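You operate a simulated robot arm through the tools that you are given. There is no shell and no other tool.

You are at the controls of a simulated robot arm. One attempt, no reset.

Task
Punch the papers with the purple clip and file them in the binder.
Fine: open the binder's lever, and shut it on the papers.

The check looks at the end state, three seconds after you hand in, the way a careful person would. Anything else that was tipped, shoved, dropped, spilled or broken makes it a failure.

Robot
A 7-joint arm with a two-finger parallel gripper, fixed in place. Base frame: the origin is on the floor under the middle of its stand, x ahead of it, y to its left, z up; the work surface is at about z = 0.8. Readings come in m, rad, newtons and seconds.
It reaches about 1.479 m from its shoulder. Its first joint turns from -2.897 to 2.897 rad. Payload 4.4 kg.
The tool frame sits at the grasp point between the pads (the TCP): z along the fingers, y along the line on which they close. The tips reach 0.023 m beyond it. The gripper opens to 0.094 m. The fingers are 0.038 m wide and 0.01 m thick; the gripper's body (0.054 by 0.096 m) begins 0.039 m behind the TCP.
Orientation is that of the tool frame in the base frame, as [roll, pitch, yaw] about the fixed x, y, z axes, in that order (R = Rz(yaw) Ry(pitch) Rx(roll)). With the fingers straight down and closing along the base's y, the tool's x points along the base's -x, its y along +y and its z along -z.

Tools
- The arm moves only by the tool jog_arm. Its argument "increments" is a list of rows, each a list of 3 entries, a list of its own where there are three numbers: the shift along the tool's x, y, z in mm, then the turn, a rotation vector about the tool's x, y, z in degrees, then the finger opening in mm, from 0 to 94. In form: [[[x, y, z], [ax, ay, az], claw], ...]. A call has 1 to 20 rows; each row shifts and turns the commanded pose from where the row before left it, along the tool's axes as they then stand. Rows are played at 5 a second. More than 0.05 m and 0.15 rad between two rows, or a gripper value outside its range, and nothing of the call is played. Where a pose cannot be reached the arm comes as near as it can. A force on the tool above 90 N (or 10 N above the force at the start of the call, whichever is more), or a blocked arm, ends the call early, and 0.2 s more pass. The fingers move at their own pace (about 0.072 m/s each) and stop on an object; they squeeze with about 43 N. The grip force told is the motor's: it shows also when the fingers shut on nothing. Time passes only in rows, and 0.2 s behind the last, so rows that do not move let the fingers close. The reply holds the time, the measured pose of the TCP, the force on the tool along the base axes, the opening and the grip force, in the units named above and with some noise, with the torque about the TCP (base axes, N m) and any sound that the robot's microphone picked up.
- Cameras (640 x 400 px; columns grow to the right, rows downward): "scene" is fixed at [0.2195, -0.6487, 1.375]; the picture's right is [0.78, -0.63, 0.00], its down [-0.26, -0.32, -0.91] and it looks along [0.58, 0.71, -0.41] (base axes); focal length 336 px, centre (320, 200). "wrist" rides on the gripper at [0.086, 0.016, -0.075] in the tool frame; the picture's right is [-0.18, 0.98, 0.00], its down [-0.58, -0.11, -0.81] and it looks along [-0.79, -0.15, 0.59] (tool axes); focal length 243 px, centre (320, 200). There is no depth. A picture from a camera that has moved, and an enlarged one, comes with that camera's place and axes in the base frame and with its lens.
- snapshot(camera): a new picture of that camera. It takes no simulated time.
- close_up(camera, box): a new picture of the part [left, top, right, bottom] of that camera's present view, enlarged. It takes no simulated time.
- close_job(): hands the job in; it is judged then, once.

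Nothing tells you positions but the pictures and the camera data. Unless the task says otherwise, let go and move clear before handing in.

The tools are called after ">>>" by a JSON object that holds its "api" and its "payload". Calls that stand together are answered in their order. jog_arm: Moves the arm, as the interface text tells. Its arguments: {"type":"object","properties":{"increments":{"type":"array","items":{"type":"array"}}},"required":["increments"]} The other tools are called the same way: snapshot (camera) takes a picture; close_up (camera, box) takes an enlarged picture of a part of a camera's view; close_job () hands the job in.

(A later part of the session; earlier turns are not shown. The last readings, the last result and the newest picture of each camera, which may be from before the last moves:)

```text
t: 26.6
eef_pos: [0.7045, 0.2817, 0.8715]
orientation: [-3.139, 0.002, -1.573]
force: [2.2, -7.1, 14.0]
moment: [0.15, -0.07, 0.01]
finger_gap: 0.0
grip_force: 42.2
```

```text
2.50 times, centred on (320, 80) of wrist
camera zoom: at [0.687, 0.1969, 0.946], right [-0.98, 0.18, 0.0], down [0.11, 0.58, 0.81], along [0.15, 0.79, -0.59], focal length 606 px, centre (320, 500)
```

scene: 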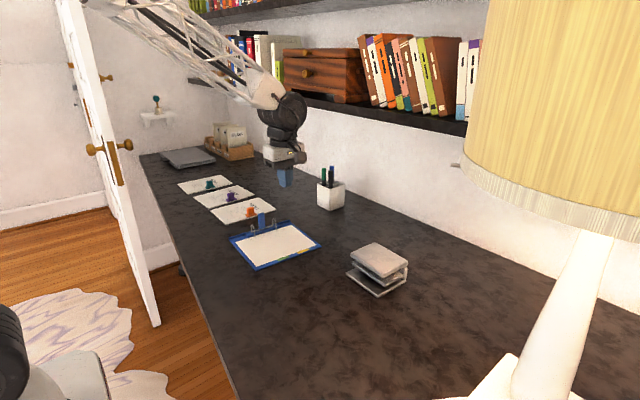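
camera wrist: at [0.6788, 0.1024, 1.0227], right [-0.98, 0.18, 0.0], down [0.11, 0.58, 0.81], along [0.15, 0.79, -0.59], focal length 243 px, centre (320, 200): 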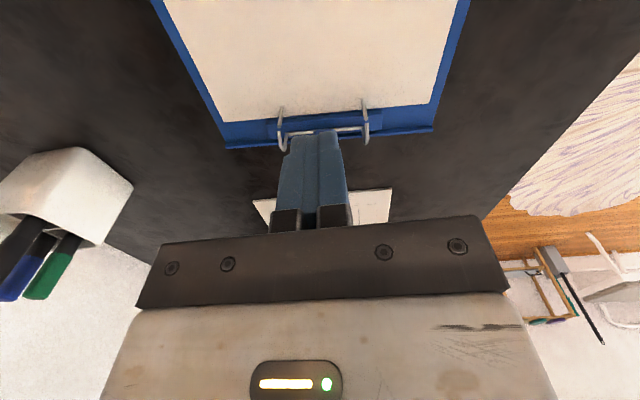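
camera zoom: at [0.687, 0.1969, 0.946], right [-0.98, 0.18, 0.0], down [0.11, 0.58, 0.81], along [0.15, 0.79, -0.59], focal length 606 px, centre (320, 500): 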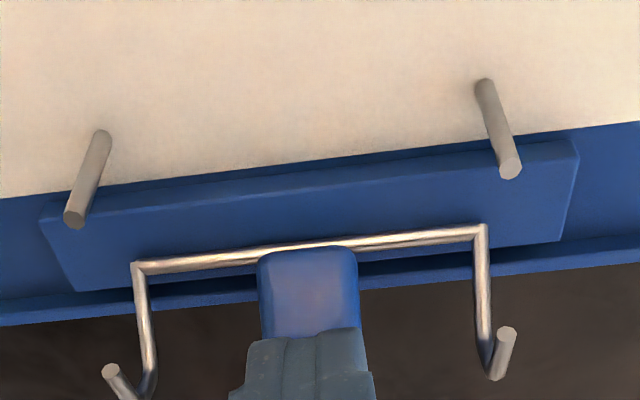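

The lever hit its stop at about 40° and the binder's front edge lifted slightly. I'm backing off right away.

>>> {"api": "jog_arm", "payload": {"increments": [[[3, 0, 0], [0, 0, 0], 0], [[3, 0, 0], [0, 0, 0], 0], [[3, 0, 0], [0, 0, 0], 0], [[3, 0, 0], [0, 0, 0], 0], [[5, 0, 0], [0, 0, 0], 0], [[0, 0, 0], [0, 0, 0], 0]]}}

>>> {"api": "close_up", "payload": {"camera": "scene", "box": [220, 180, 320, 260]}}

>>> {"api": "close_up", "payload": {"camera": "wrist", "box": [200, 40, 440, 200]}}

```text
t: 28.0
eef_pos: [0.7037, 0.2649, 0.8704]
orientation: [-3.141, 0.002, -1.573]
force: [0.1, 0.0, -0.6]
moment: [-0.01, 0.03, 0.01]
finger_gap: 0.0
grip_force: 43.0
```

```text
5.00 times, centred on (270, 220) of scene
camera zoom: at [0.2195, -0.6487, 1.375], right [0.78, -0.63, 0.0], down [-0.26, -0.32, -0.91], along [0.58, 0.71, -0.41], focal length 1683 px, centre (570, 100)
```

zoom: 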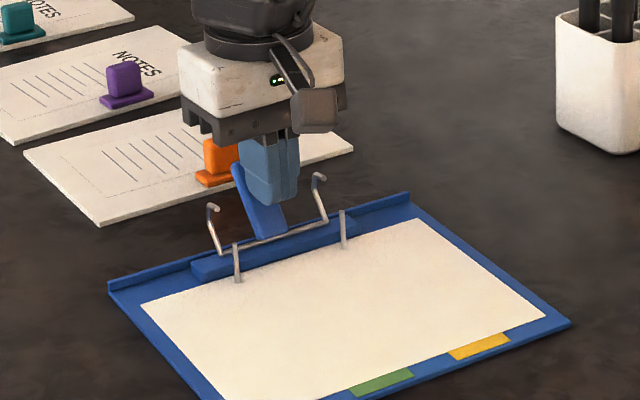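

```text
2.50 times, centred on (320, 120) of wrist
camera zoom: at [0.686, 0.1799, 0.9461], right [-0.98, 0.18, 0.0], down [0.11, 0.58, 0.81], along [0.15, 0.79, -0.59], focal length 606 px, centre (320, 400)
```

zoom: 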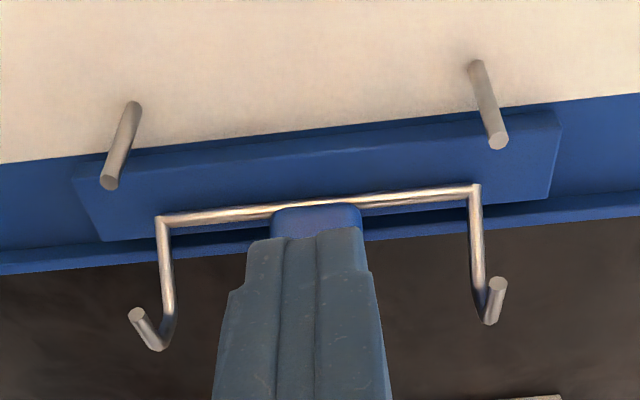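

The binder is flat again, shifted by roughly 8 mm, and the lever stayed open. I'll retreat and check that it holds.

>>> {"api": "jog_arm", "payload": {"increments": [[[15, 0, 0], [0, 0, 0], 0], [[20, 0, -10], [0, 0, 0], 0], [[10, 0, -40], [0, 0, 0], 0], [[0, 0, -45], [0, 0, 0], 0], [[0, 0, -45], [0, 0, 0], 0], [[0, 0, 0], [0, 0, 0], 0]]}}

>>> {"api": "close_up", "payload": {"camera": "scene", "box": [220, 180, 320, 260]}}

>>> {"api": "snapshot", "payload": {"camera": "wrist"}}

```text
t: 29.4
eef_pos: [0.7044, 0.2229, 1.0117]
orientation: [-3.14, 0.003, -1.572]
force: [0.6, 0.7, 0.1]
moment: [-0.01, -0.04, 0.05]
finger_gap: 0.0
grip_force: 42.7
```

```text
5.00 times, centred on (270, 220) of scene
camera zoom: at [0.2195, -0.6487, 1.375], right [0.78, -0.63, 0.0], down [-0.26, -0.32, -0.91], along [0.58, 0.71, -0.41], focal length 1683 px, centre (570, 100)
```

zoom: 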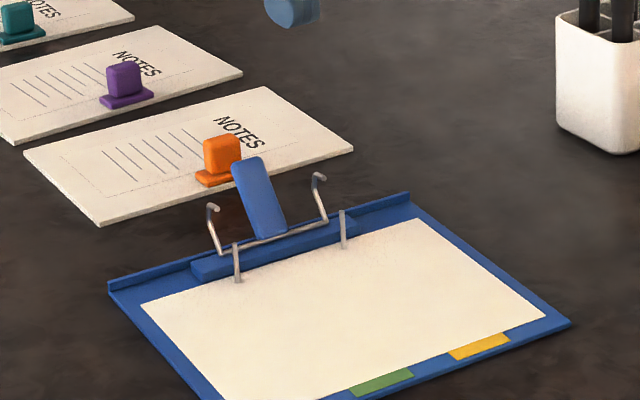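

```text
taken
camera wrist: at [0.6877, 0.1371, 1.0866], right [-0.98, 0.19, 0.0], down [0.11, 0.58, 0.81], along [0.15, 0.79, -0.59], focal length 243 px, centre (320, 200)
```

wrist: 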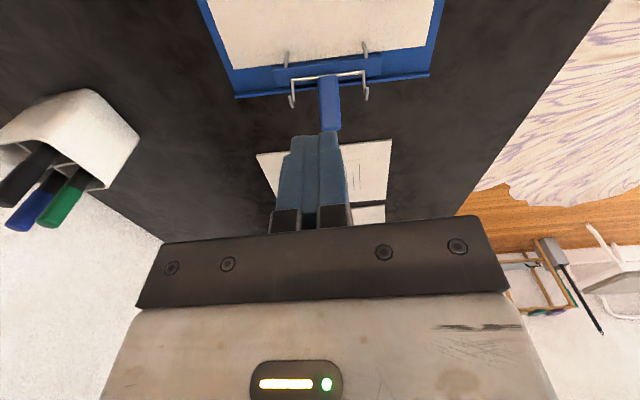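

The lever stays open at about 40°. Next I'll move over toward the purple clip, at about (0.735, 0.58).

>>> {"api": "jog_arm", "payload": {"increments": [[[-45, -5, 0], [0, 0, 0], 30], [[-45, -5, 0], [0, 0, 0], 60], [[-45, -5, 0], [0, 0, 0], 60], [[-45, -5, 0], [0, 0, 0], 60], [[-45, -5, 0], [0, 0, 0], 60], [[-45, -5, 0], [0, 0, 0], 60], [[0, 0, 0], [0, 0, 0], 60]]}}

>>> {"api": "snapshot", "payload": {"camera": "wrist"}}

>>> {"api": "close_up", "payload": {"camera": "scene", "box": [180, 150, 300, 230]}}

```text
t: 31.0
eef_pos: [0.7342, 0.4911, 1.0101]
orientation: [-3.14, 0.002, -1.573]
force: [0.0, 1.3, 0.5]
moment: [0.02, 0.02, 0.02]
finger_gap: 0.0601
grip_force: 0.0
```

```text
taken
camera wrist: at [0.7168, 0.4049, 1.0854], right [-0.98, 0.19, 0.0], down [0.11, 0.58, 0.81], along [0.15, 0.79, -0.59], focal length 243 px, centre (320, 200)
```

wrist: 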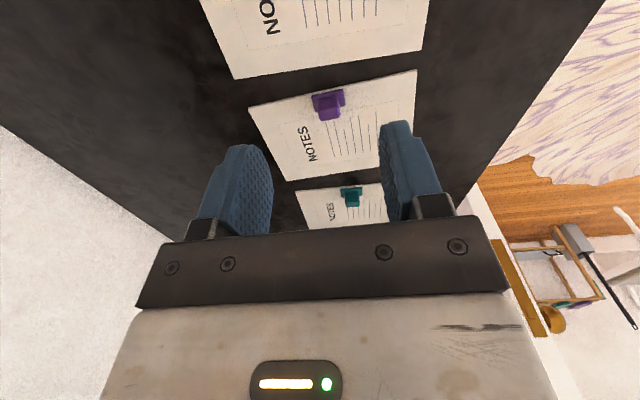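

```text
5.00 times, centred on (240, 190) of scene
camera zoom: at [0.2195, -0.6487, 1.375], right [0.78, -0.63, 0.0], down [-0.26, -0.32, -0.91], along [0.58, 0.71, -0.41], focal length 1683 px, centre (720, 250)
```

zoom: 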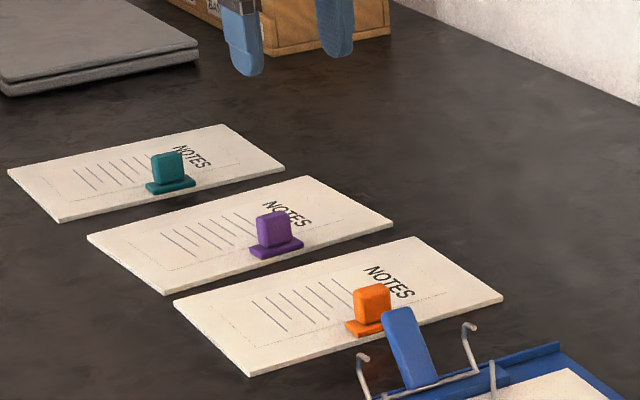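

>>> {"api": "close_up", "payload": {"camera": "wrist", "box": [240, 60, 440, 185]}}

>>> {"api": "close_up", "payload": {"camera": "wrist", "box": [295, 75, 365, 125]}}

```text
3.20 times, centred on (340, 122) of wrist
camera zoom: at [0.7168, 0.4049, 1.0854], right [-0.98, 0.19, 0.0], down [0.11, 0.58, 0.81], along [0.15, 0.79, -0.59], focal length 776 px, centre (256, 448)
```

zoom: 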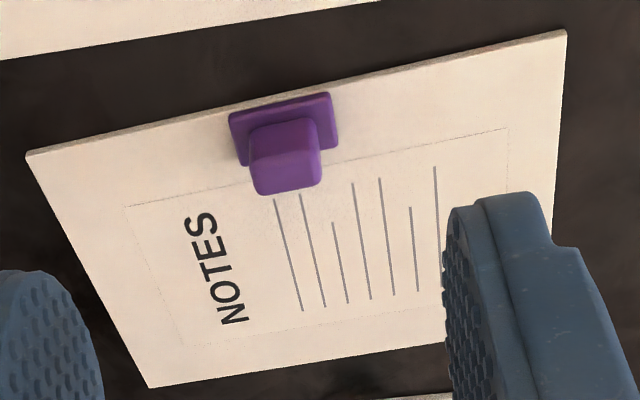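

```text
8.00 times, centred on (330, 100) of wrist
camera zoom: at [0.7168, 0.4049, 1.0854], right [-0.98, 0.19, 0.0], down [0.11, 0.58, 0.81], along [0.15, 0.79, -0.59], focal length 1941 px, centre (240, 1000)
```

zoom: 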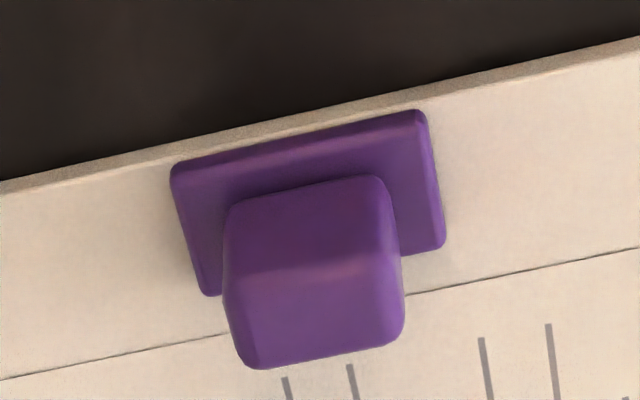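

The purple clip's tab is about 23×16×20 mm, centred near (0.738, 0.578) with its top at about 0.8305. The paper is about 0.2075×0.15 m with yaw about +2.4°. I'll move above the tab with the gripper aligned to it.

>>> {"api": "jog_arm", "payload": {"increments": [[[0, 0, 0], [0, 0, -2.5], 60], [[-21.7, -1, 27.5], [0, 0, 0], 60], [[-21.7, -1, 27.5], [0, 0, 0], 60], [[-21.7, -1, 27.5], [0, 0, 0], 60], [[-21.7, -1, 27.5], [0, 0, 0], 60], [[0, 0, 0], [0, 0, 0], 60], [[0, 0, 0], [0, 0, 0], 60]]}}

>>> {"api": "snapshot", "payload": {"camera": "wrist"}}

>>> {"api": "close_up", "payload": {"camera": "scene", "box": [180, 150, 280, 220]}}

```text
t: 32.6
eef_pos: [0.7327, 0.5812, 0.9017]
orientation: [-3.139, 0.0, -1.528]
force: [0.0, 0.7, -0.2]
moment: [0.01, 0.0, 0.0]
finger_gap: 0.0599
grip_force: 0.1
```

```text
taken
camera wrist: at [0.7188, 0.4941, 0.9761], right [-0.99, 0.14, 0.0], down [0.08, 0.58, 0.81], along [0.12, 0.8, -0.59], focal length 243 px, centre (320, 200)
```

wrist: 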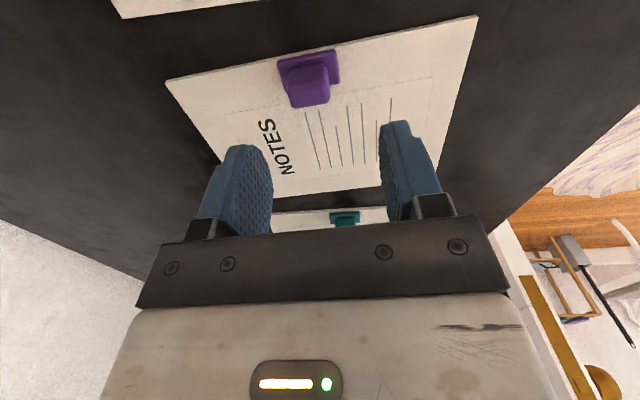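

```text
5.71 times, centred on (230, 185) of scene
camera zoom: at [0.2195, -0.6487, 1.375], right [0.78, -0.63, 0.0], down [-0.26, -0.32, -0.91], along [0.58, 0.71, -0.41], focal length 1923 px, centre (834, 286)
```

zoom: 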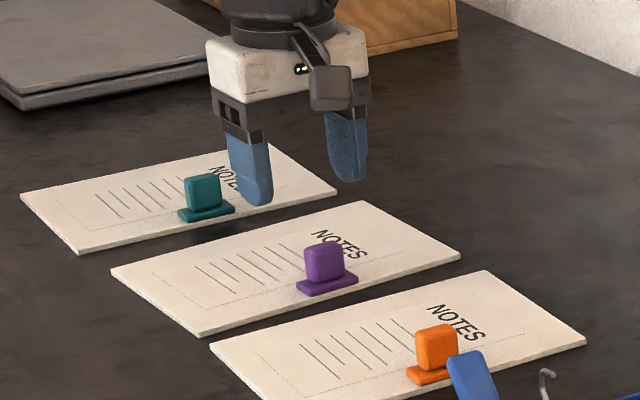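

The clip position agrees from this view. I'll correct the lateral offset, descend around the tab and close on it.

>>> {"api": "jog_arm", "payload": {"increments": [[[3.2, -4.4, 22], [0, 0, 0], 60], [[0, 0, 20], [0, 0, 0], 60], [[0, 0, 12], [0, 0, 0], 60], [[0, 0, 10], [0, 0, 0], 60], [[0, 0, 0], [0, 0, 0], 60]]}}

>>> {"api": "snapshot", "payload": {"camera": "wrist"}}

>>> {"api": "close_up", "payload": {"camera": "scene", "box": [190, 155, 270, 215]}}

```text
t: 33.8
eef_pos: [0.7385, 0.5779, 0.8368]
orientation: [-3.139, 0.0, -1.526]
force: [0.4, -1.0, -0.5]
moment: [0.0, -0.02, 0.0]
finger_gap: 0.0599
grip_force: 0.1
```

```text
taken
camera wrist: at [0.7246, 0.4899, 0.912], right [-0.99, 0.14, 0.0], down [0.08, 0.58, 0.81], along [0.12, 0.8, -0.59], focal length 243 px, centre (320, 200)
```

wrist: 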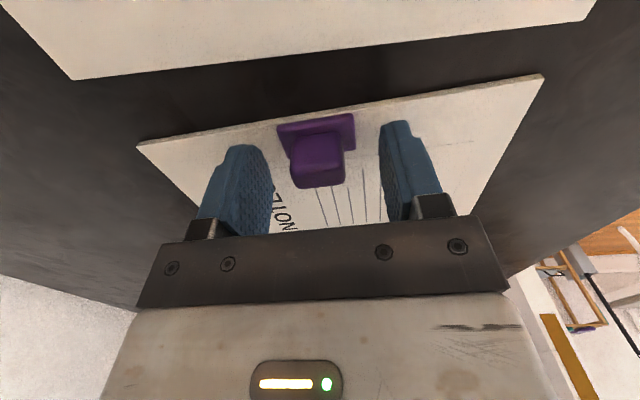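

```text
6.67 times, centred on (230, 185) of scene
camera zoom: at [0.2195, -0.6487, 1.375], right [0.78, -0.63, 0.0], down [-0.26, -0.32, -0.91], along [0.58, 0.71, -0.41], focal length 2244 px, centre (920, 300)
```

zoom: 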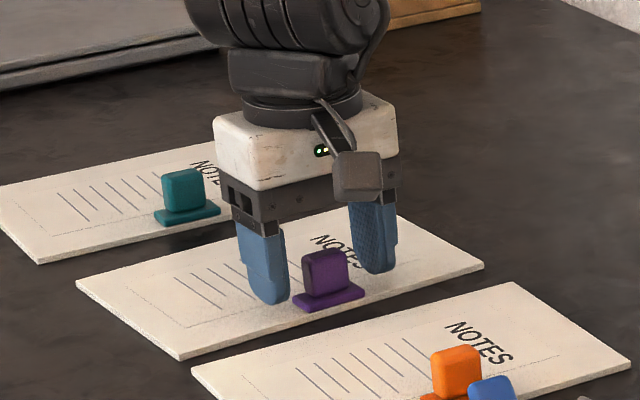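

The fingers straddle the tab with the tips just above the clip base. Closing now.

>>> {"api": "jog_arm", "payload": {"increments": [[[0, 0, 0], [0, 0, 0], 40], [[0, 0, 0], [0, 0, 0], 25], [[0, 0, 0], [0, 0, 0], 10], [[0, 0, 0], [0, 0, 0], 0], [[0, 0, 0], [0, 0, 0], 0], [[0, 0, 0], [0, 0, 0], 0]]}}

>>> {"api": "snapshot", "payload": {"camera": "wrist"}}

>>> {"api": "close_up", "payload": {"camera": "scene", "box": [190, 155, 270, 215]}}

```text
t: 35.2
eef_pos: [0.7374, 0.5768, 0.8379]
orientation: [-3.14, 0.001, -1.529]
force: [0.0, 0.1, 1.3]
moment: [0.0, 0.03, 0.05]
finger_gap: 0.0253
grip_force: 42.9
```

```text
taken
camera wrist: at [0.7246, 0.4899, 0.9121], right [-0.99, 0.14, 0.0], down [0.08, 0.58, 0.81], along [0.12, 0.8, -0.59], focal length 243 px, centre (320, 200)
```

wrist: 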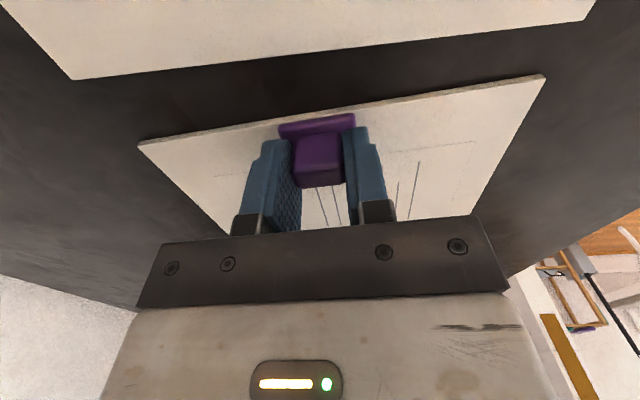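

```text
6.67 times, centred on (230, 185) of scene
camera zoom: at [0.2195, -0.6487, 1.375], right [0.78, -0.63, 0.0], down [-0.26, -0.32, -0.91], along [0.58, 0.71, -0.41], focal length 2244 px, centre (920, 300)
```

zoom: 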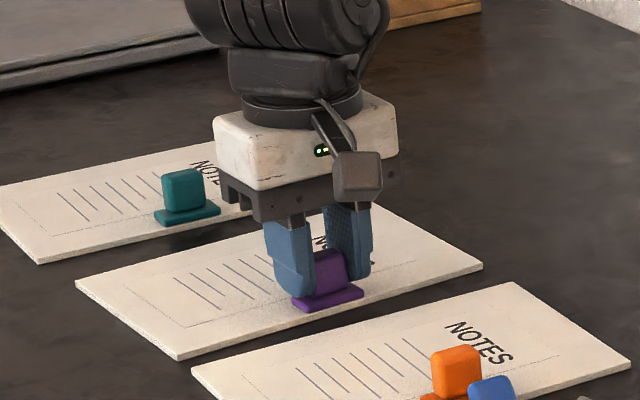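

The tab is gripped at a 25 mm gap. I'll lift gently and check that the stack comes up level.

>>> {"api": "jog_arm", "payload": {"increments": [[[0, 0, -5], [0, 0, 0], 0], [[0, 0, -10], [0, 0, 0], 0], [[0, 0, -20], [0, 0, 0], 0], [[0, 0, -30], [0, 0, 0], 0], [[0, 0, -35], [0, 0, 0], 0], [[0, 0, 0], [0, 0, 0], 0]]}}

>>> {"api": "snapshot", "payload": {"camera": "wrist"}}

>>> {"api": "close_up", "payload": {"camera": "scene", "box": [180, 130, 300, 220]}}

```text
t: 36.6
eef_pos: [0.7391, 0.5761, 0.9387]
orientation: [-3.14, 0.002, -1.529]
force: [1.0, 0.0, 0.1]
moment: [0.0, 0.01, 0.0]
finger_gap: 0.0
grip_force: 42.5
```

```text
taken
camera wrist: at [0.725, 0.4907, 1.0136], right [-0.99, 0.14, 0.0], down [0.08, 0.58, 0.81], along [0.12, 0.8, -0.59], focal length 243 px, centre (320, 200)
```

wrist: 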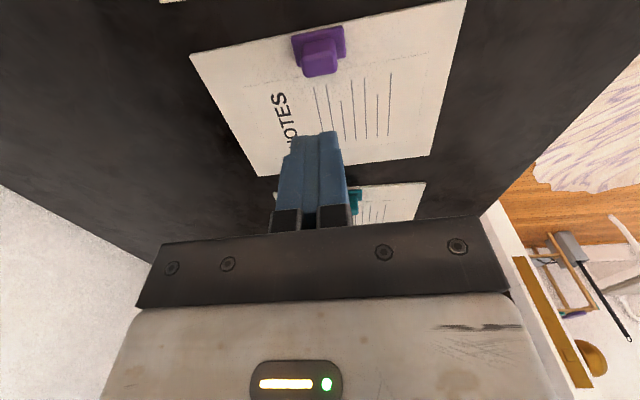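

```text
4.44 times, centred on (240, 175) of scene
camera zoom: at [0.2195, -0.6487, 1.375], right [0.78, -0.63, 0.0], down [-0.26, -0.32, -0.91], along [0.58, 0.71, -0.41], focal length 1496 px, centre (676, 311)
```

zoom: 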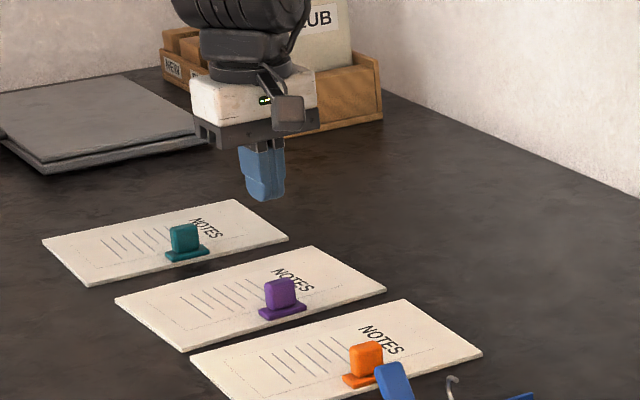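

The fingers slipped off: the gap went to 0 and the stack stayed on the desk. I'll check the clip hasn't shifted, then take a deeper grip.

>>> {"api": "close_up", "payload": {"camera": "wrist", "box": [270, 10, 370, 90]}}

>>> {"api": "close_up", "payload": {"camera": "scene", "box": [210, 175, 260, 215]}}

```text
5.00 times, centred on (320, 50) of wrist
camera zoom: at [0.725, 0.4907, 1.0136], right [-0.99, 0.14, 0.0], down [0.08, 0.58, 0.81], along [0.12, 0.8, -0.59], focal length 1213 px, centre (320, 950)
```

zoom: 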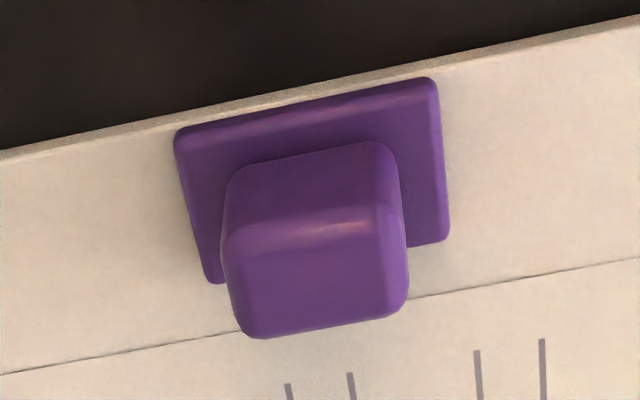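

```text
10.00 times, centred on (235, 195) of scene
camera zoom: at [0.2195, -0.6487, 1.375], right [0.78, -0.63, 0.0], down [-0.26, -0.32, -0.91], along [0.58, 0.71, -0.41], focal length 3366 px, centre (1170, 250)
```

zoom: 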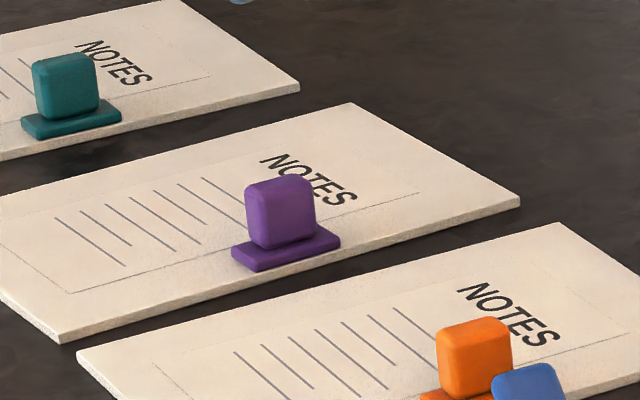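

The clip is about where it was. I'll come down with a narrower opening, right over the clip base, to get a deeper grip.

>>> {"api": "jog_arm", "payload": {"increments": [[[1.5, 1.2, 0], [0, 0, 0], 40], [[0, 0, 30], [0, 0, 0], 40], [[0, 0, 30], [0, 0, 0], 40], [[0, 0, 25], [0, 0, 0], 40], [[0, 0, 10], [0, 0, 0], 40], [[0, 0, 6], [0, 0, 0], 40], [[0, 0, 0], [0, 0, 0], 40]]}}

>>> {"api": "close_up", "payload": {"camera": "wrist", "box": [220, 90, 420, 240]}}

>>> {"api": "close_up", "payload": {"camera": "scene", "box": [200, 165, 260, 215]}}

```text
t: 38.2
eef_pos: [0.7359, 0.5731, 0.837]
orientation: [-3.139, 0.001, -1.529]
force: [-0.3, -0.7, -0.2]
moment: [0.02, 0.01, 0.02]
finger_gap: 0.0399
grip_force: 0.1
```

```text
2.67 times, centred on (320, 165) of wrist
camera zoom: at [0.723, 0.4861, 0.9114], right [-0.99, 0.14, 0.0], down [0.08, 0.58, 0.81], along [0.12, 0.8, -0.59], focal length 647 px, centre (320, 293)
```

zoom: 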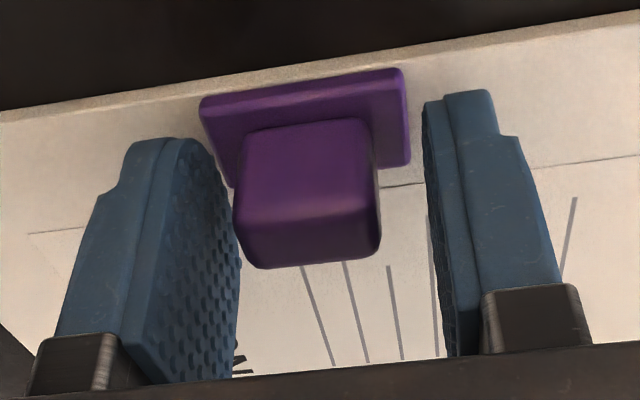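

```text
8.00 times, centred on (230, 190) of scene
camera zoom: at [0.2195, -0.6487, 1.375], right [0.78, -0.63, 0.0], down [-0.26, -0.32, -0.91], along [0.58, 0.71, -0.41], focal length 2692 px, centre (1040, 280)
```

zoom: 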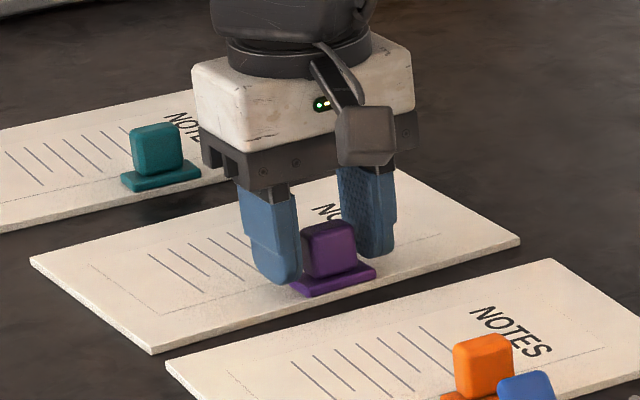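

The tab looks centred at about y 0.5775, so I'm about 4 mm short in y. I'll shift, go 3 mm lower, close, and lift in small steps.

>>> {"api": "jog_arm", "payload": {"increments": [[[-4.5, -1.5, 0], [0, 0, 0], 40], [[0, 0, 1.5], [0, 0, 0], 40], [[0, 0, 1.5], [0, 0, 0], 40], [[0, 0, 0], [0, 0, 0], 40]]}}

>>> {"api": "close_up", "payload": {"camera": "wrist", "box": [220, 90, 420, 240]}}

```text
t: 39.2
eef_pos: [0.7397, 0.5777, 0.8335]
orientation: [-3.138, 0.002, -1.529]
force: [-0.8, -3.8, 15.0]
moment: [-0.17, 0.3, 0.07]
finger_gap: 0.0406
grip_force: 0.7
```

```text
2.67 times, centred on (320, 165) of wrist
camera zoom: at [0.725, 0.4912, 0.9084], right [-0.99, 0.14, 0.0], down [0.08, 0.58, 0.81], along [0.12, 0.8, -0.59], focal length 647 px, centre (320, 293)
```

zoom: 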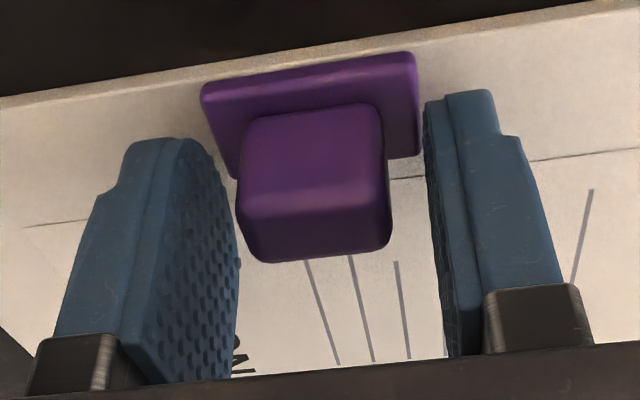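

The tips touched the clip base at about z 0.811, so that is the lowest usable depth. I'll raise 1 mm, close, and lift slowly while monitoring the gap.

>>> {"api": "jog_arm", "payload": {"increments": [[[0, 1, -1.2], [0, 0, 0], 40], [[0, 0, 0], [0, 0, 0], 30], [[0, 0, 0], [0, 0, 0], 20], [[0, 0, 0], [0, 0, 0], 0], [[0, 0, 0], [0, 0, 0], 0], [[0, 0, 0], [0, 0, 0], 0], [[0, 0, 0], [0, 0, 0], 0]]}}

>>> {"api": "close_up", "payload": {"camera": "wrist", "box": [220, 90, 420, 240]}}

>>> {"api": "close_up", "payload": {"camera": "scene", "box": [200, 165, 260, 215]}}

```text
t: 40.8
eef_pos: [0.7371, 0.5769, 0.8345]
orientation: [-3.141, 0.002, -1.529]
force: [-1.1, 0.6, 10.5]
moment: [-0.03, 0.14, -0.11]
finger_gap: 0.0254
grip_force: 43.2
```

```text
2.67 times, centred on (320, 165) of wrist
camera zoom: at [0.7238, 0.4906, 0.9086], right [-0.99, 0.14, 0.0], down [0.08, 0.58, 0.81], along [0.12, 0.8, -0.59], focal length 647 px, centre (320, 293)
```

zoom: 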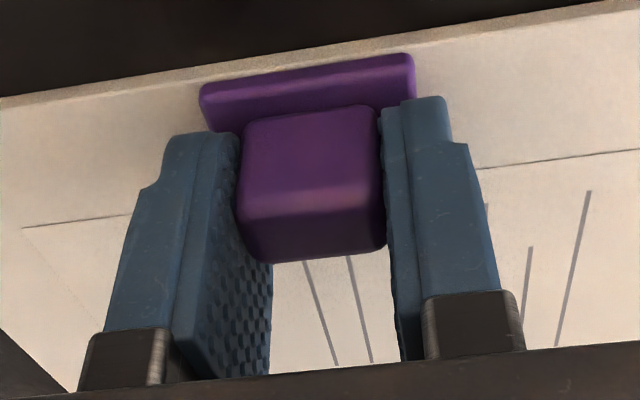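

```text
8.00 times, centred on (230, 190) of scene
camera zoom: at [0.2195, -0.6487, 1.375], right [0.78, -0.63, 0.0], down [-0.26, -0.32, -0.91], along [0.58, 0.71, -0.41], focal length 2692 px, centre (1040, 280)
```

zoom: 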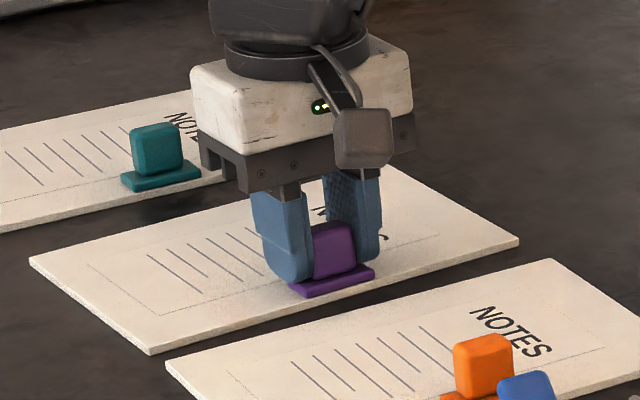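

That's a firm grip against the clip base. I'll lift slowly by 10 mm and check.

>>> {"api": "jog_arm", "payload": {"increments": [[[0, 0, -1], [0, 0, 0], 0], [[0, 0, -2], [0, 0, 0], 0], [[0, 0, -2], [0, 0, 0], 0], [[0, 0, -2], [0, 0, 0], 0], [[0, 0, -3], [0, 0, 0], 0], [[0, 0, 0], [0, 0, 0], 0]]}}

>>> {"api": "close_up", "payload": {"camera": "wrist", "box": [120, 60, 560, 240]}}

>>> {"api": "close_up", "payload": {"camera": "scene", "box": [190, 160, 270, 220]}}

```text
t: 42.2
eef_pos: [0.7376, 0.5779, 0.8442]
orientation: [-3.139, 0.002, -1.53]
force: [-0.2, -0.8, -0.8]
moment: [-0.03, 0.0, 0.03]
finger_gap: 0.0256
grip_force: 43.1
```

```text
1.45 times, centred on (340, 150) of wrist
camera zoom: at [0.7243, 0.4913, 0.9189], right [-0.99, 0.14, 0.0], down [0.08, 0.58, 0.81], along [0.12, 0.8, -0.59], focal length 353 px, centre (291, 273)
```

zoom: 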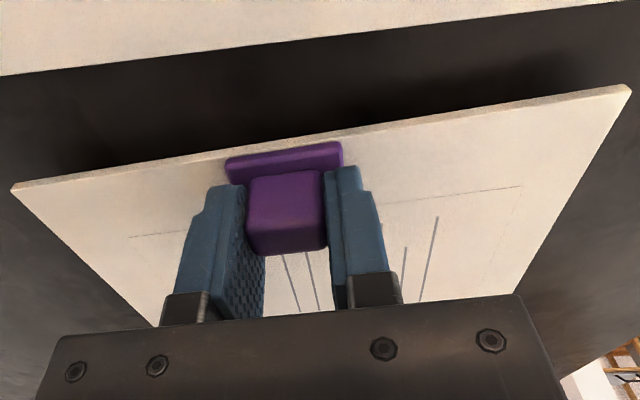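

```text
6.67 times, centred on (230, 190) of scene
camera zoom: at [0.2195, -0.6487, 1.375], right [0.78, -0.63, 0.0], down [-0.26, -0.32, -0.91], along [0.58, 0.71, -0.41], focal length 2244 px, centre (920, 267)
```

zoom: 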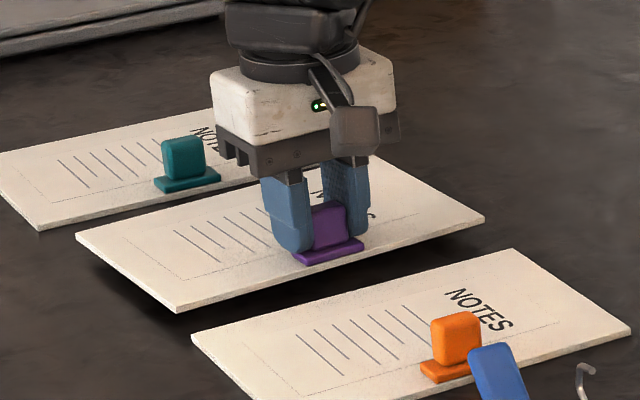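

The stack is off the desk and looks level. I'll lift it higher in steady 10 mm steps.

>>> {"api": "jog_arm", "payload": {"increments": [[[0, 0, -5], [0, 0, 0], 0], [[0, 0, -8], [0, 0, 0], 0], [[0, 0, -10], [0, 0, 0], 0], [[0, 0, -10], [0, 0, 0], 0], [[0, 0, -10], [0, 0, 0], 0], [[0, 0, -10], [0, 0, 0], 0], [[0, 0, -10], [0, 0, 0], 0], [[0, 0, -10], [0, 0, 0], 0], [[0, 0, -8], [0, 0, 0], 0], [[0, 0, -4], [0, 0, 0], 0], [[0, 0, 0], [0, 0, 0], 0]]}}

>>> {"api": "snapshot", "payload": {"camera": "wrist"}}

>>> {"api": "close_up", "payload": {"camera": "scene", "box": [170, 120, 290, 220]}}

```text
t: 44.6
eef_pos: [0.738, 0.5798, 0.9304]
orientation: [-3.14, 0.003, -1.531]
force: [-0.9, -0.2, -0.6]
moment: [-0.07, -0.02, 0.02]
finger_gap: 0.0258
grip_force: 42.9
```

```text
taken
camera wrist: at [0.7242, 0.4926, 1.0047], right [-0.99, 0.14, 0.0], down [0.08, 0.58, 0.81], along [0.12, 0.8, -0.59], focal length 243 px, centre (320, 200)
```

wrist: 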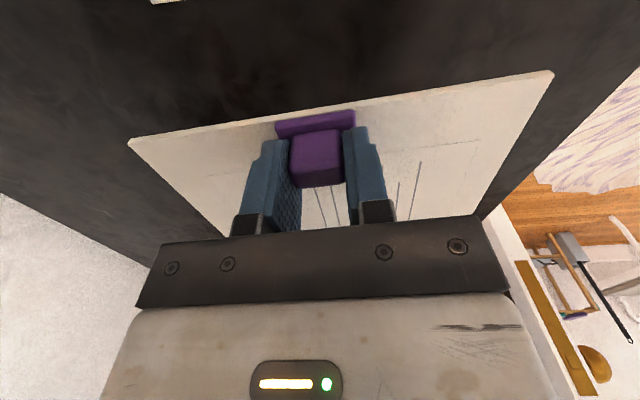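

```text
4.00 times, centred on (230, 170) of scene
camera zoom: at [0.2195, -0.6487, 1.375], right [0.78, -0.63, 0.0], down [-0.26, -0.32, -0.91], along [0.58, 0.71, -0.41], focal length 1346 px, centre (680, 320)
```

zoom: 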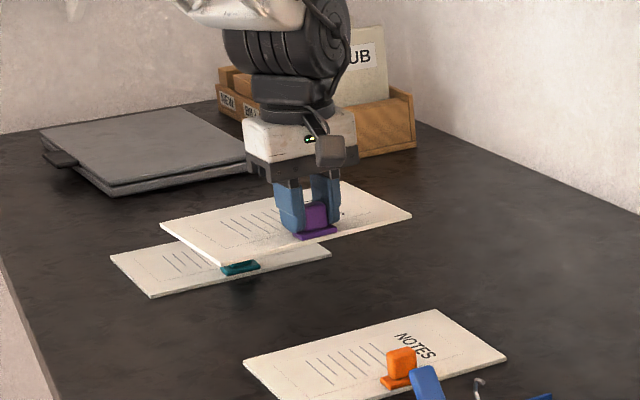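

The stack is held level in the air. Next I'll carry it over toward the punch side, staying above the binder and raising gradually.

>>> {"api": "jog_arm", "payload": {"increments": [[[0, 0, -8], [0, 0, 0], 0], [[0, 0, -15], [0, 0, 0], 0], [[0, 0, -15], [0, 0, 0], 0], [[5, 1.5, -15], [0, 0, 0], 0], [[12, 3.6, -10], [0, 0, 0], 0], [[20, 6, -5], [0, 0, 0], 0], [[28, 8.5, 0], [0, 0, 0], 0], [[32, 9.7, 0], [0, 0, 0], 0], [[35, 10.6, 0], [0, 0, 0], 0], [[35, 10.6, 0], [0, 0, 0], 0], [[35, 10.6, 0], [0, 0, 0], 0], [[35, 10.6, 0], [0, 0, 0], 0], [[35, 10.6, 0], [0, 0, 0], 0], [[35, 10.6, 0], [0, 0, 0], 0], [[35, 10.6, 0], [0, 0, 0], 0], [[35, 10.6, 0], [0, 0, 0], 0], [[35, 10.6, 0], [0, 0, 0], 0], [[30, 9, 0], [0, 0, 0], 0], [[20, 6, 0], [0, 0, 0], 0], [[8, 2, 0], [0, 0, 0], 0]]}}

>>> {"api": "snapshot", "payload": {"camera": "scene"}}

>>> {"api": "snapshot", "payload": {"camera": "wrist"}}

```text
t: 48.8
eef_pos: [0.615, 0.103, 0.9961]
orientation: [-3.14, 0.001, -1.527]
force: [0.7, 0.9, -1.4]
moment: [-0.09, -0.01, -0.02]
finger_gap: 0.0253
grip_force: 43.5
```

```text
taken
```

scene: 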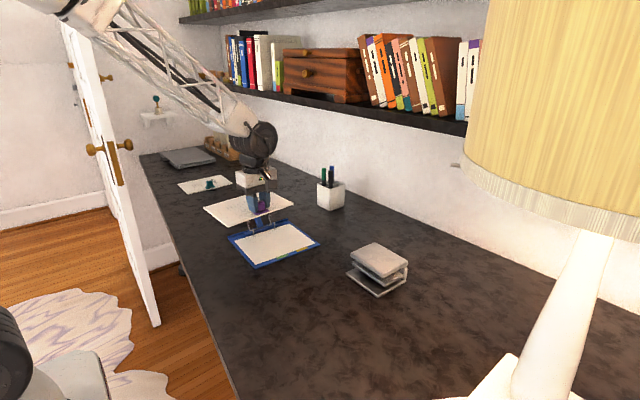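

```text
taken
camera wrist: at [0.6028, 0.0167, 1.0714], right [-0.99, 0.14, 0.0], down [0.08, 0.58, 0.81], along [0.12, 0.8, -0.59], focal length 243 px, centre (320, 200)
```

wrist: 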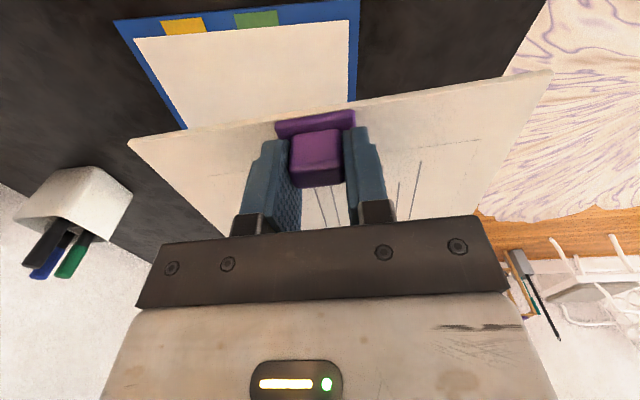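

The stack is still held firmly. I'll rotate it so its free edge points toward the punch (+x).

>>> {"api": "jog_arm", "payload": {"increments": [[[0, 0, 0], [0, 0, 3], 0], [[0, 0, 0], [0, 0, 6], 0], [[0, 0, 0], [0, 0, 7], 0], [[0, 0, 0], [0, 0, 7], 0], [[0, 0, 0], [0, 0, 7], 0], [[0, 0, 0], [0, 0, 7], 0], [[0, 0, 0], [0, 0, 7], 0], [[0, 0, 0], [0, 0, 7], 0], [[0, 0, 0], [0, 0, 7], 0], [[0, 0, 0], [0, 0, 7], 0], [[0, 0, 0], [0, 0, 7], 0], [[0, 0, 0], [0, 0, 7], 0], [[0, 0, 0], [0, 0, 7], 0], [[0, 0, 0], [0, 0, 5], 0], [[0, 0, 0], [0, 0, 3.1], 0], [[0, 0, 0], [0, 0, 0], 0]]}}

>>> {"api": "snapshot", "payload": {"camera": "scene"}}

>>> {"api": "snapshot", "payload": {"camera": "wrist"}}

```text
t: 52.2
eef_pos: [0.6162, 0.1025, 0.9972]
orientation: [3.14, 0.003, 3.111]
force: [-0.2, -0.5, -1.7]
moment: [0.02, 0.06, -0.03]
finger_gap: 0.0255
grip_force: 42.8
```

```text
taken
```

scene: 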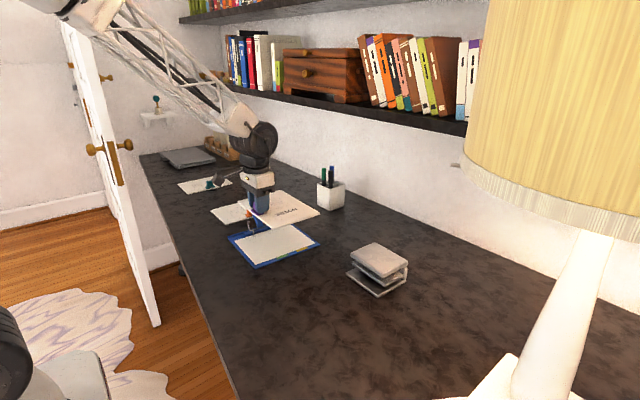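

```text
taken
camera wrist: at [0.5294, 0.1211, 1.0712], right [0.21, 0.98, 0.0], down [0.58, -0.13, 0.81], along [0.79, -0.17, -0.59], focal length 243 px, centre (320, 200)
```

wrist: 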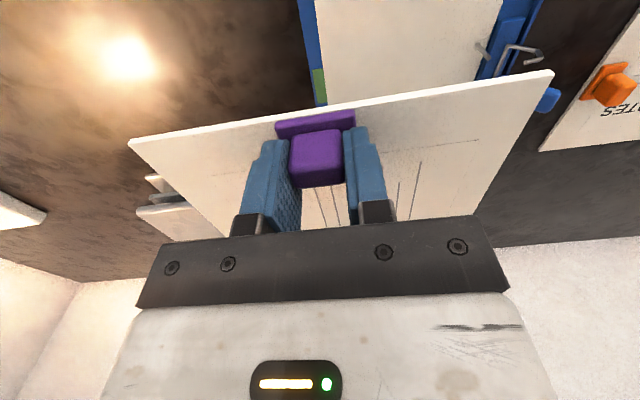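

The stack is aligned toward +x. I'll move it sideways to the punch's centre line, staying high.

>>> {"api": "jog_arm", "payload": {"increments": [[[1.3, -10, 0], [0, 0, 0], 0], [[1.3, -20, 0], [0, 0, 0], 0], [[1.3, -30, 0], [0, 0, 0], 0], [[1.3, -35, 0], [0, 0, 0], 0], [[1.3, -35, 0], [0, 0, 0], 0], [[1.3, -35, 0], [0, 0, 0], 0], [[1.3, -35, 0], [0, 0, 0], 0], [[1.3, -30, 0], [0, 0, 0], 0], [[1.3, -17, 0], [0, 0, 0], 0], [[1.3, -10, 0], [0, 0, 0], 0], [[0, 0, 15], [0, 0, 0], 0], [[0, 0, 25], [0, 0, 0], 0], [[0, 0, 25], [0, 0, 0], 0], [[0, 0, 20], [0, 0, 0], 0], [[0, 0, 15], [0, 0, 0], 0], [[0, 0, 0], [0, 0, 0], 0]]}}

>>> {"api": "snapshot", "payload": {"camera": "scene"}}

>>> {"api": "close_up", "payload": {"camera": "scene", "box": [270, 210, 430, 310]}}

>>> {"api": "snapshot", "payload": {"camera": "wrist"}}

```text
t: 55.6
eef_pos: [0.597, -0.1525, 0.8975]
orientation: [3.14, 0.003, 3.113]
force: [0.4, 0.5, -1.8]
moment: [-0.02, 0.07, 0.0]
finger_gap: 0.0255
grip_force: 43.0
```

```text
taken
```

scene: 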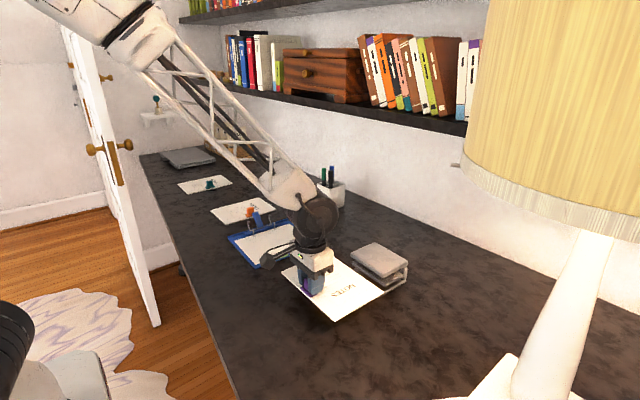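

```text
4.00 times, centred on (350, 260) of scene
camera zoom: at [0.2195, -0.6487, 1.375], right [0.78, -0.63, 0.0], down [-0.26, -0.32, -0.91], along [0.58, 0.71, -0.41], focal length 1346 px, centre (200, -40)
```

zoom: 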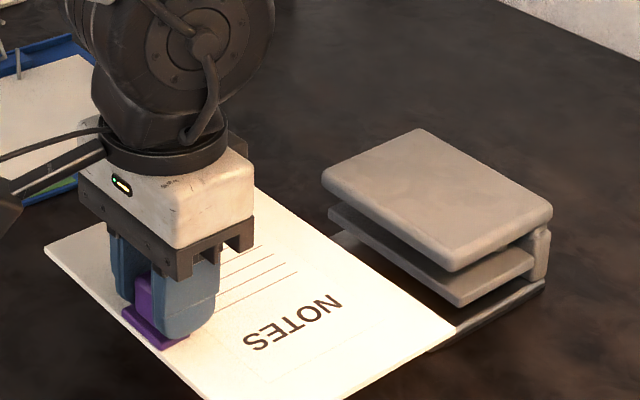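

```text
taken
camera wrist: at [0.5106, -0.134, 0.9721], right [0.21, 0.98, 0.0], down [0.58, -0.13, 0.81], along [0.79, -0.17, -0.59], focal length 243 px, centre (320, 200)
```

wrist: 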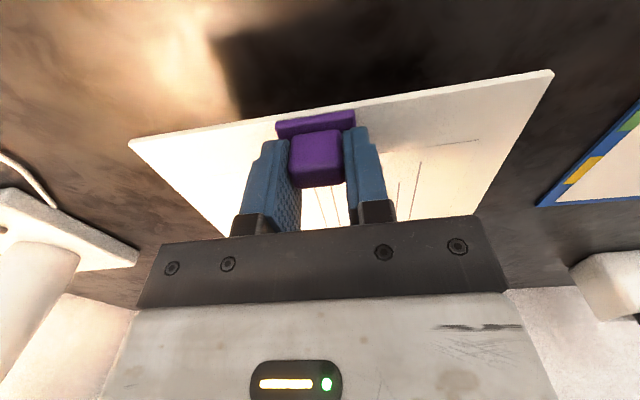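

The stack is level, and its projected corners match the picture within a few millimetres. I'll zoom in on the far corner and the slot for a better relative measurement.

>>> {"api": "close_up", "payload": {"camera": "scene", "box": [340, 230, 420, 310]}}

>>> {"api": "close_up", "payload": {"camera": "scene", "box": [280, 270, 400, 330]}}

```text
5.00 times, centred on (380, 270) of scene
camera zoom: at [0.2195, -0.6487, 1.375], right [0.78, -0.63, 0.0], down [-0.26, -0.32, -0.91], along [0.58, 0.71, -0.41], focal length 1683 px, centre (20, -150)
```

zoom: 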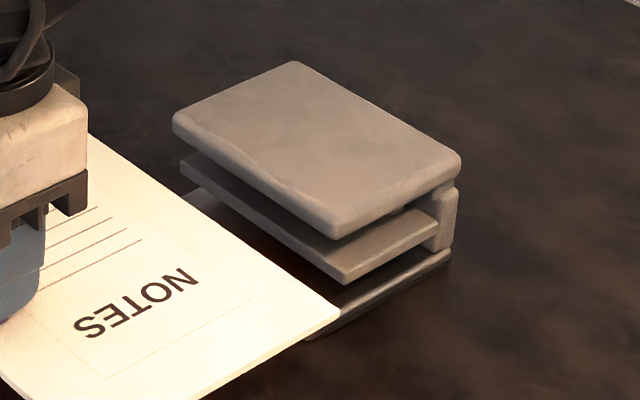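

```text
5.33 times, centred on (340, 300) of scene
camera zoom: at [0.2195, -0.6487, 1.375], right [0.78, -0.63, 0.0], down [-0.26, -0.32, -0.91], along [0.58, 0.71, -0.41], focal length 1795 px, centre (213, -333)
```

zoom: 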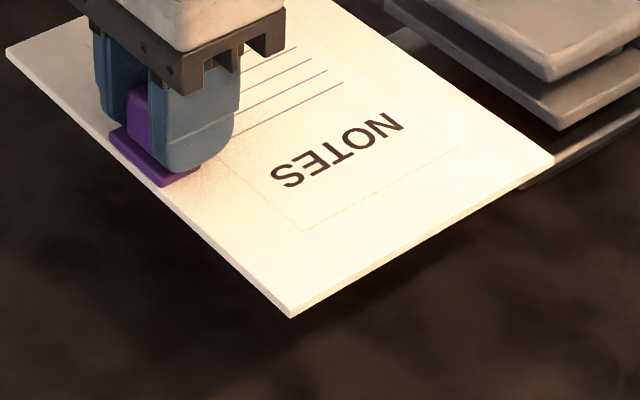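

The stack measures close to A5 (148 × 210 mm) and is aligned. I'll lower it to slot height, with its underside about 3 mm above the punch base.

>>> {"api": "jog_arm", "payload": {"increments": [[[0, 0, 10], [0, 0, 0], 0], [[0, 0, 15], [0, 0, 0], 0], [[0, 0, 15], [0, 0, 0], 0], [[0, 0, 10], [0, 0, 0], 0], [[0, 0, 0], [0, 0, 0], 0], [[0, 0, 0], [0, 0, 0], 0]]}}

>>> {"api": "close_up", "payload": {"camera": "scene", "box": [340, 230, 420, 310]}}

>>> {"api": "snapshot", "payload": {"camera": "wrist"}}

```text
t: 57.0
eef_pos: [0.5978, -0.1544, 0.8468]
orientation: [3.139, 0.002, 3.113]
force: [-0.1, -0.4, -0.7]
moment: [0.04, 0.04, 0.03]
finger_gap: 0.0255
grip_force: 42.9
```

```text
5.00 times, centred on (380, 270) of scene
camera zoom: at [0.2195, -0.6487, 1.375], right [0.78, -0.63, 0.0], down [-0.26, -0.32, -0.91], along [0.58, 0.71, -0.41], focal length 1683 px, centre (20, -150)
```

zoom: 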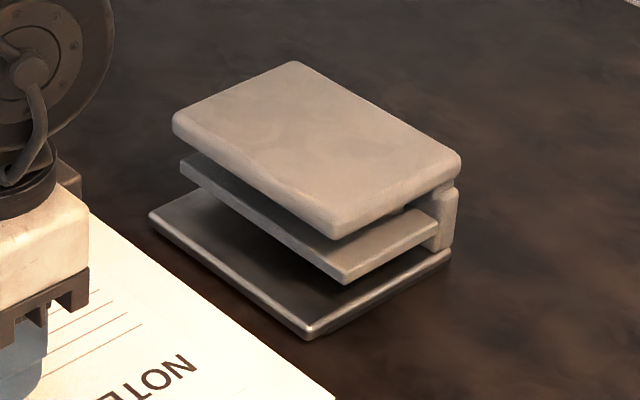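

```text
taken
camera wrist: at [0.5113, -0.1356, 0.9213], right [0.21, 0.98, 0.0], down [0.58, -0.13, 0.81], along [0.79, -0.17, -0.59], focal length 243 px, centre (320, 200)
```

wrist: 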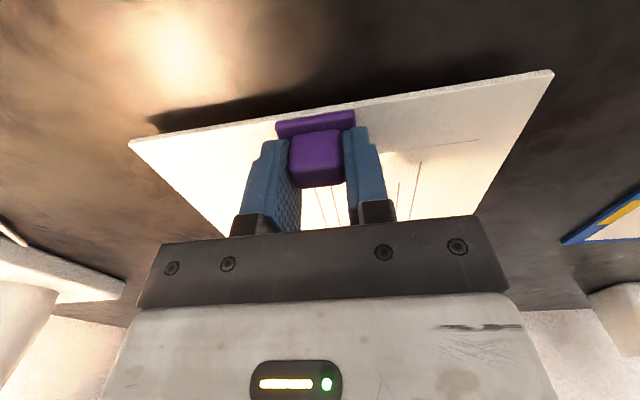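

The slot runs from about z 0.808 to 0.825 and the stack sits at about 0.812–0.817, centred within a few millimetres. I'll slide it in by 60 mm and check.

>>> {"api": "jog_arm", "payload": {"increments": [[[-5, 2, 0], [0, 0, 0], 0], [[-10, 0, 0], [0, 0, 0], 0], [[-15, 0, 0], [0, 0, 0], 0], [[-15, 0, 0], [0, 0, 0], 0], [[-10, 0, 0], [0, 0, 0], 0], [[-5, 0, 0], [0, 0, 0], 0], [[0, 0, 0], [0, 0, 0], 0]]}}

>>> {"api": "close_up", "payload": {"camera": "scene", "box": [310, 220, 430, 310]}}

>>> {"api": "snapshot", "payload": {"camera": "wrist"}}

```text
t: 58.6
eef_pos: [0.6558, -0.1539, 0.8482]
orientation: [3.139, 0.002, 3.113]
force: [-0.6, 0.0, -0.8]
moment: [-0.03, 0.03, -0.01]
finger_gap: 0.0252
grip_force: 42.5
```

```text
4.44 times, centred on (370, 265) of scene
camera zoom: at [0.2195, -0.6487, 1.375], right [0.78, -0.63, 0.0], down [-0.26, -0.32, -0.91], along [0.58, 0.71, -0.41], focal length 1496 px, centre (98, -89)
```

zoom: 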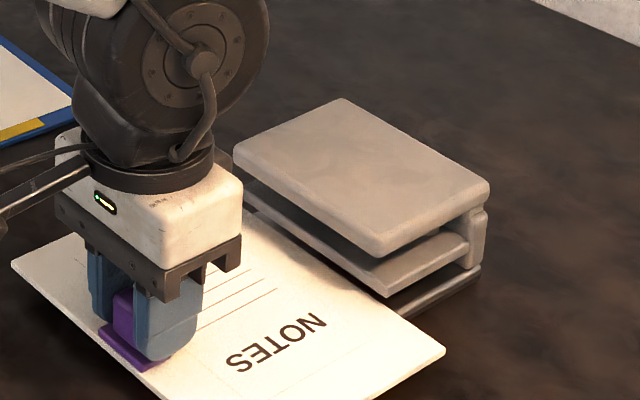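

```text
taken
camera wrist: at [0.5691, -0.1341, 0.9225], right [0.21, 0.98, 0.0], down [0.58, -0.13, 0.81], along [0.79, -0.17, -0.59], focal length 243 px, centre (320, 200)
```

wrist: 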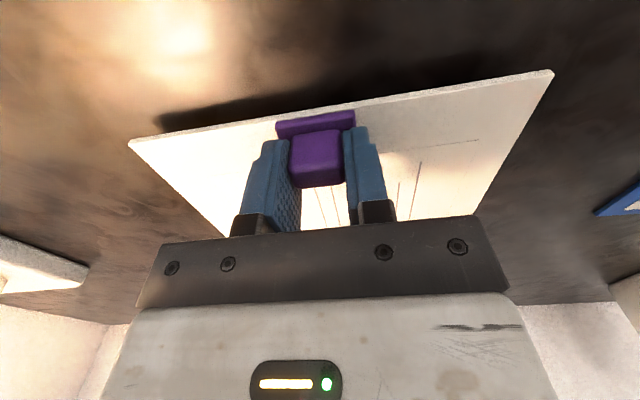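

The stack has entered below the middle plate and above the base, with no contact force. I'll continue inward.

>>> {"api": "jog_arm", "payload": {"increments": [[[-8, 0, 0], [0, 0, 0], 0], [[-10, 0, 0], [0, 0, 0], 0], [[-10, 0, 0], [0, 0, 0], 0], [[-10, 0, 0], [0, 0, 0], 0], [[-7, 0, 0], [0, 0, 0], 0], [[0, 0, 0], [0, 0, 0], 0]]}}

>>> {"api": "close_up", "payload": {"camera": "scene", "box": [330, 220, 430, 310]}}

```text
t: 60.0
eef_pos: [0.7027, -0.1554, 0.847]
orientation: [3.14, 0.003, 3.111]
force: [-1.8, 0.7, 1.8]
moment: [-0.19, -0.2, -0.05]
finger_gap: 0.0254
grip_force: 42.9
```

```text
4.44 times, centred on (380, 265) of scene
camera zoom: at [0.2195, -0.6487, 1.375], right [0.78, -0.63, 0.0], down [-0.26, -0.32, -0.91], along [0.58, 0.71, -0.41], focal length 1496 px, centre (53, -89)
```

zoom: 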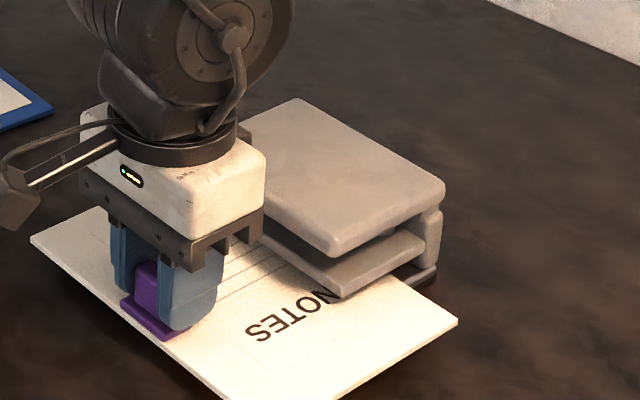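

There is light contact: the far -y corner is brushing the punch base. I'll raise 2 mm and continue in small steps.

>>> {"api": "jog_arm", "payload": {"increments": [[[0, 0, -2], [0, 0, 0], 0], [[-4, 0, 0], [0, 0, 0], 0], [[-4, 0, 0], [0, 0, 0], 0], [[0, 0, 0], [0, 0, 0], 0]]}}

>>> {"api": "close_up", "payload": {"camera": "scene", "box": [350, 240, 420, 300]}}

```text
t: 61.0
eef_pos: [0.7085, -0.1568, 0.8487]
orientation: [-3.141, 0.002, 3.112]
force: [0.8, -0.5, -1.4]
moment: [0.0, 0.05, -0.03]
finger_gap: 0.0255
grip_force: 43.7
```

```text
6.67 times, centred on (385, 270) of scene
camera zoom: at [0.2195, -0.6487, 1.375], right [0.78, -0.63, 0.0], down [-0.26, -0.32, -0.91], along [0.58, 0.71, -0.41], focal length 2244 px, centre (-113, -267)
```

zoom: 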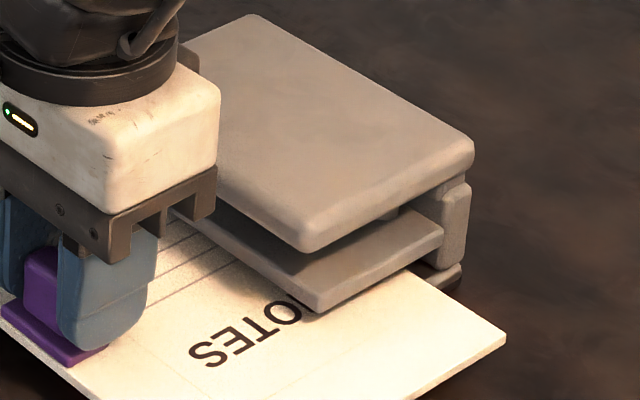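

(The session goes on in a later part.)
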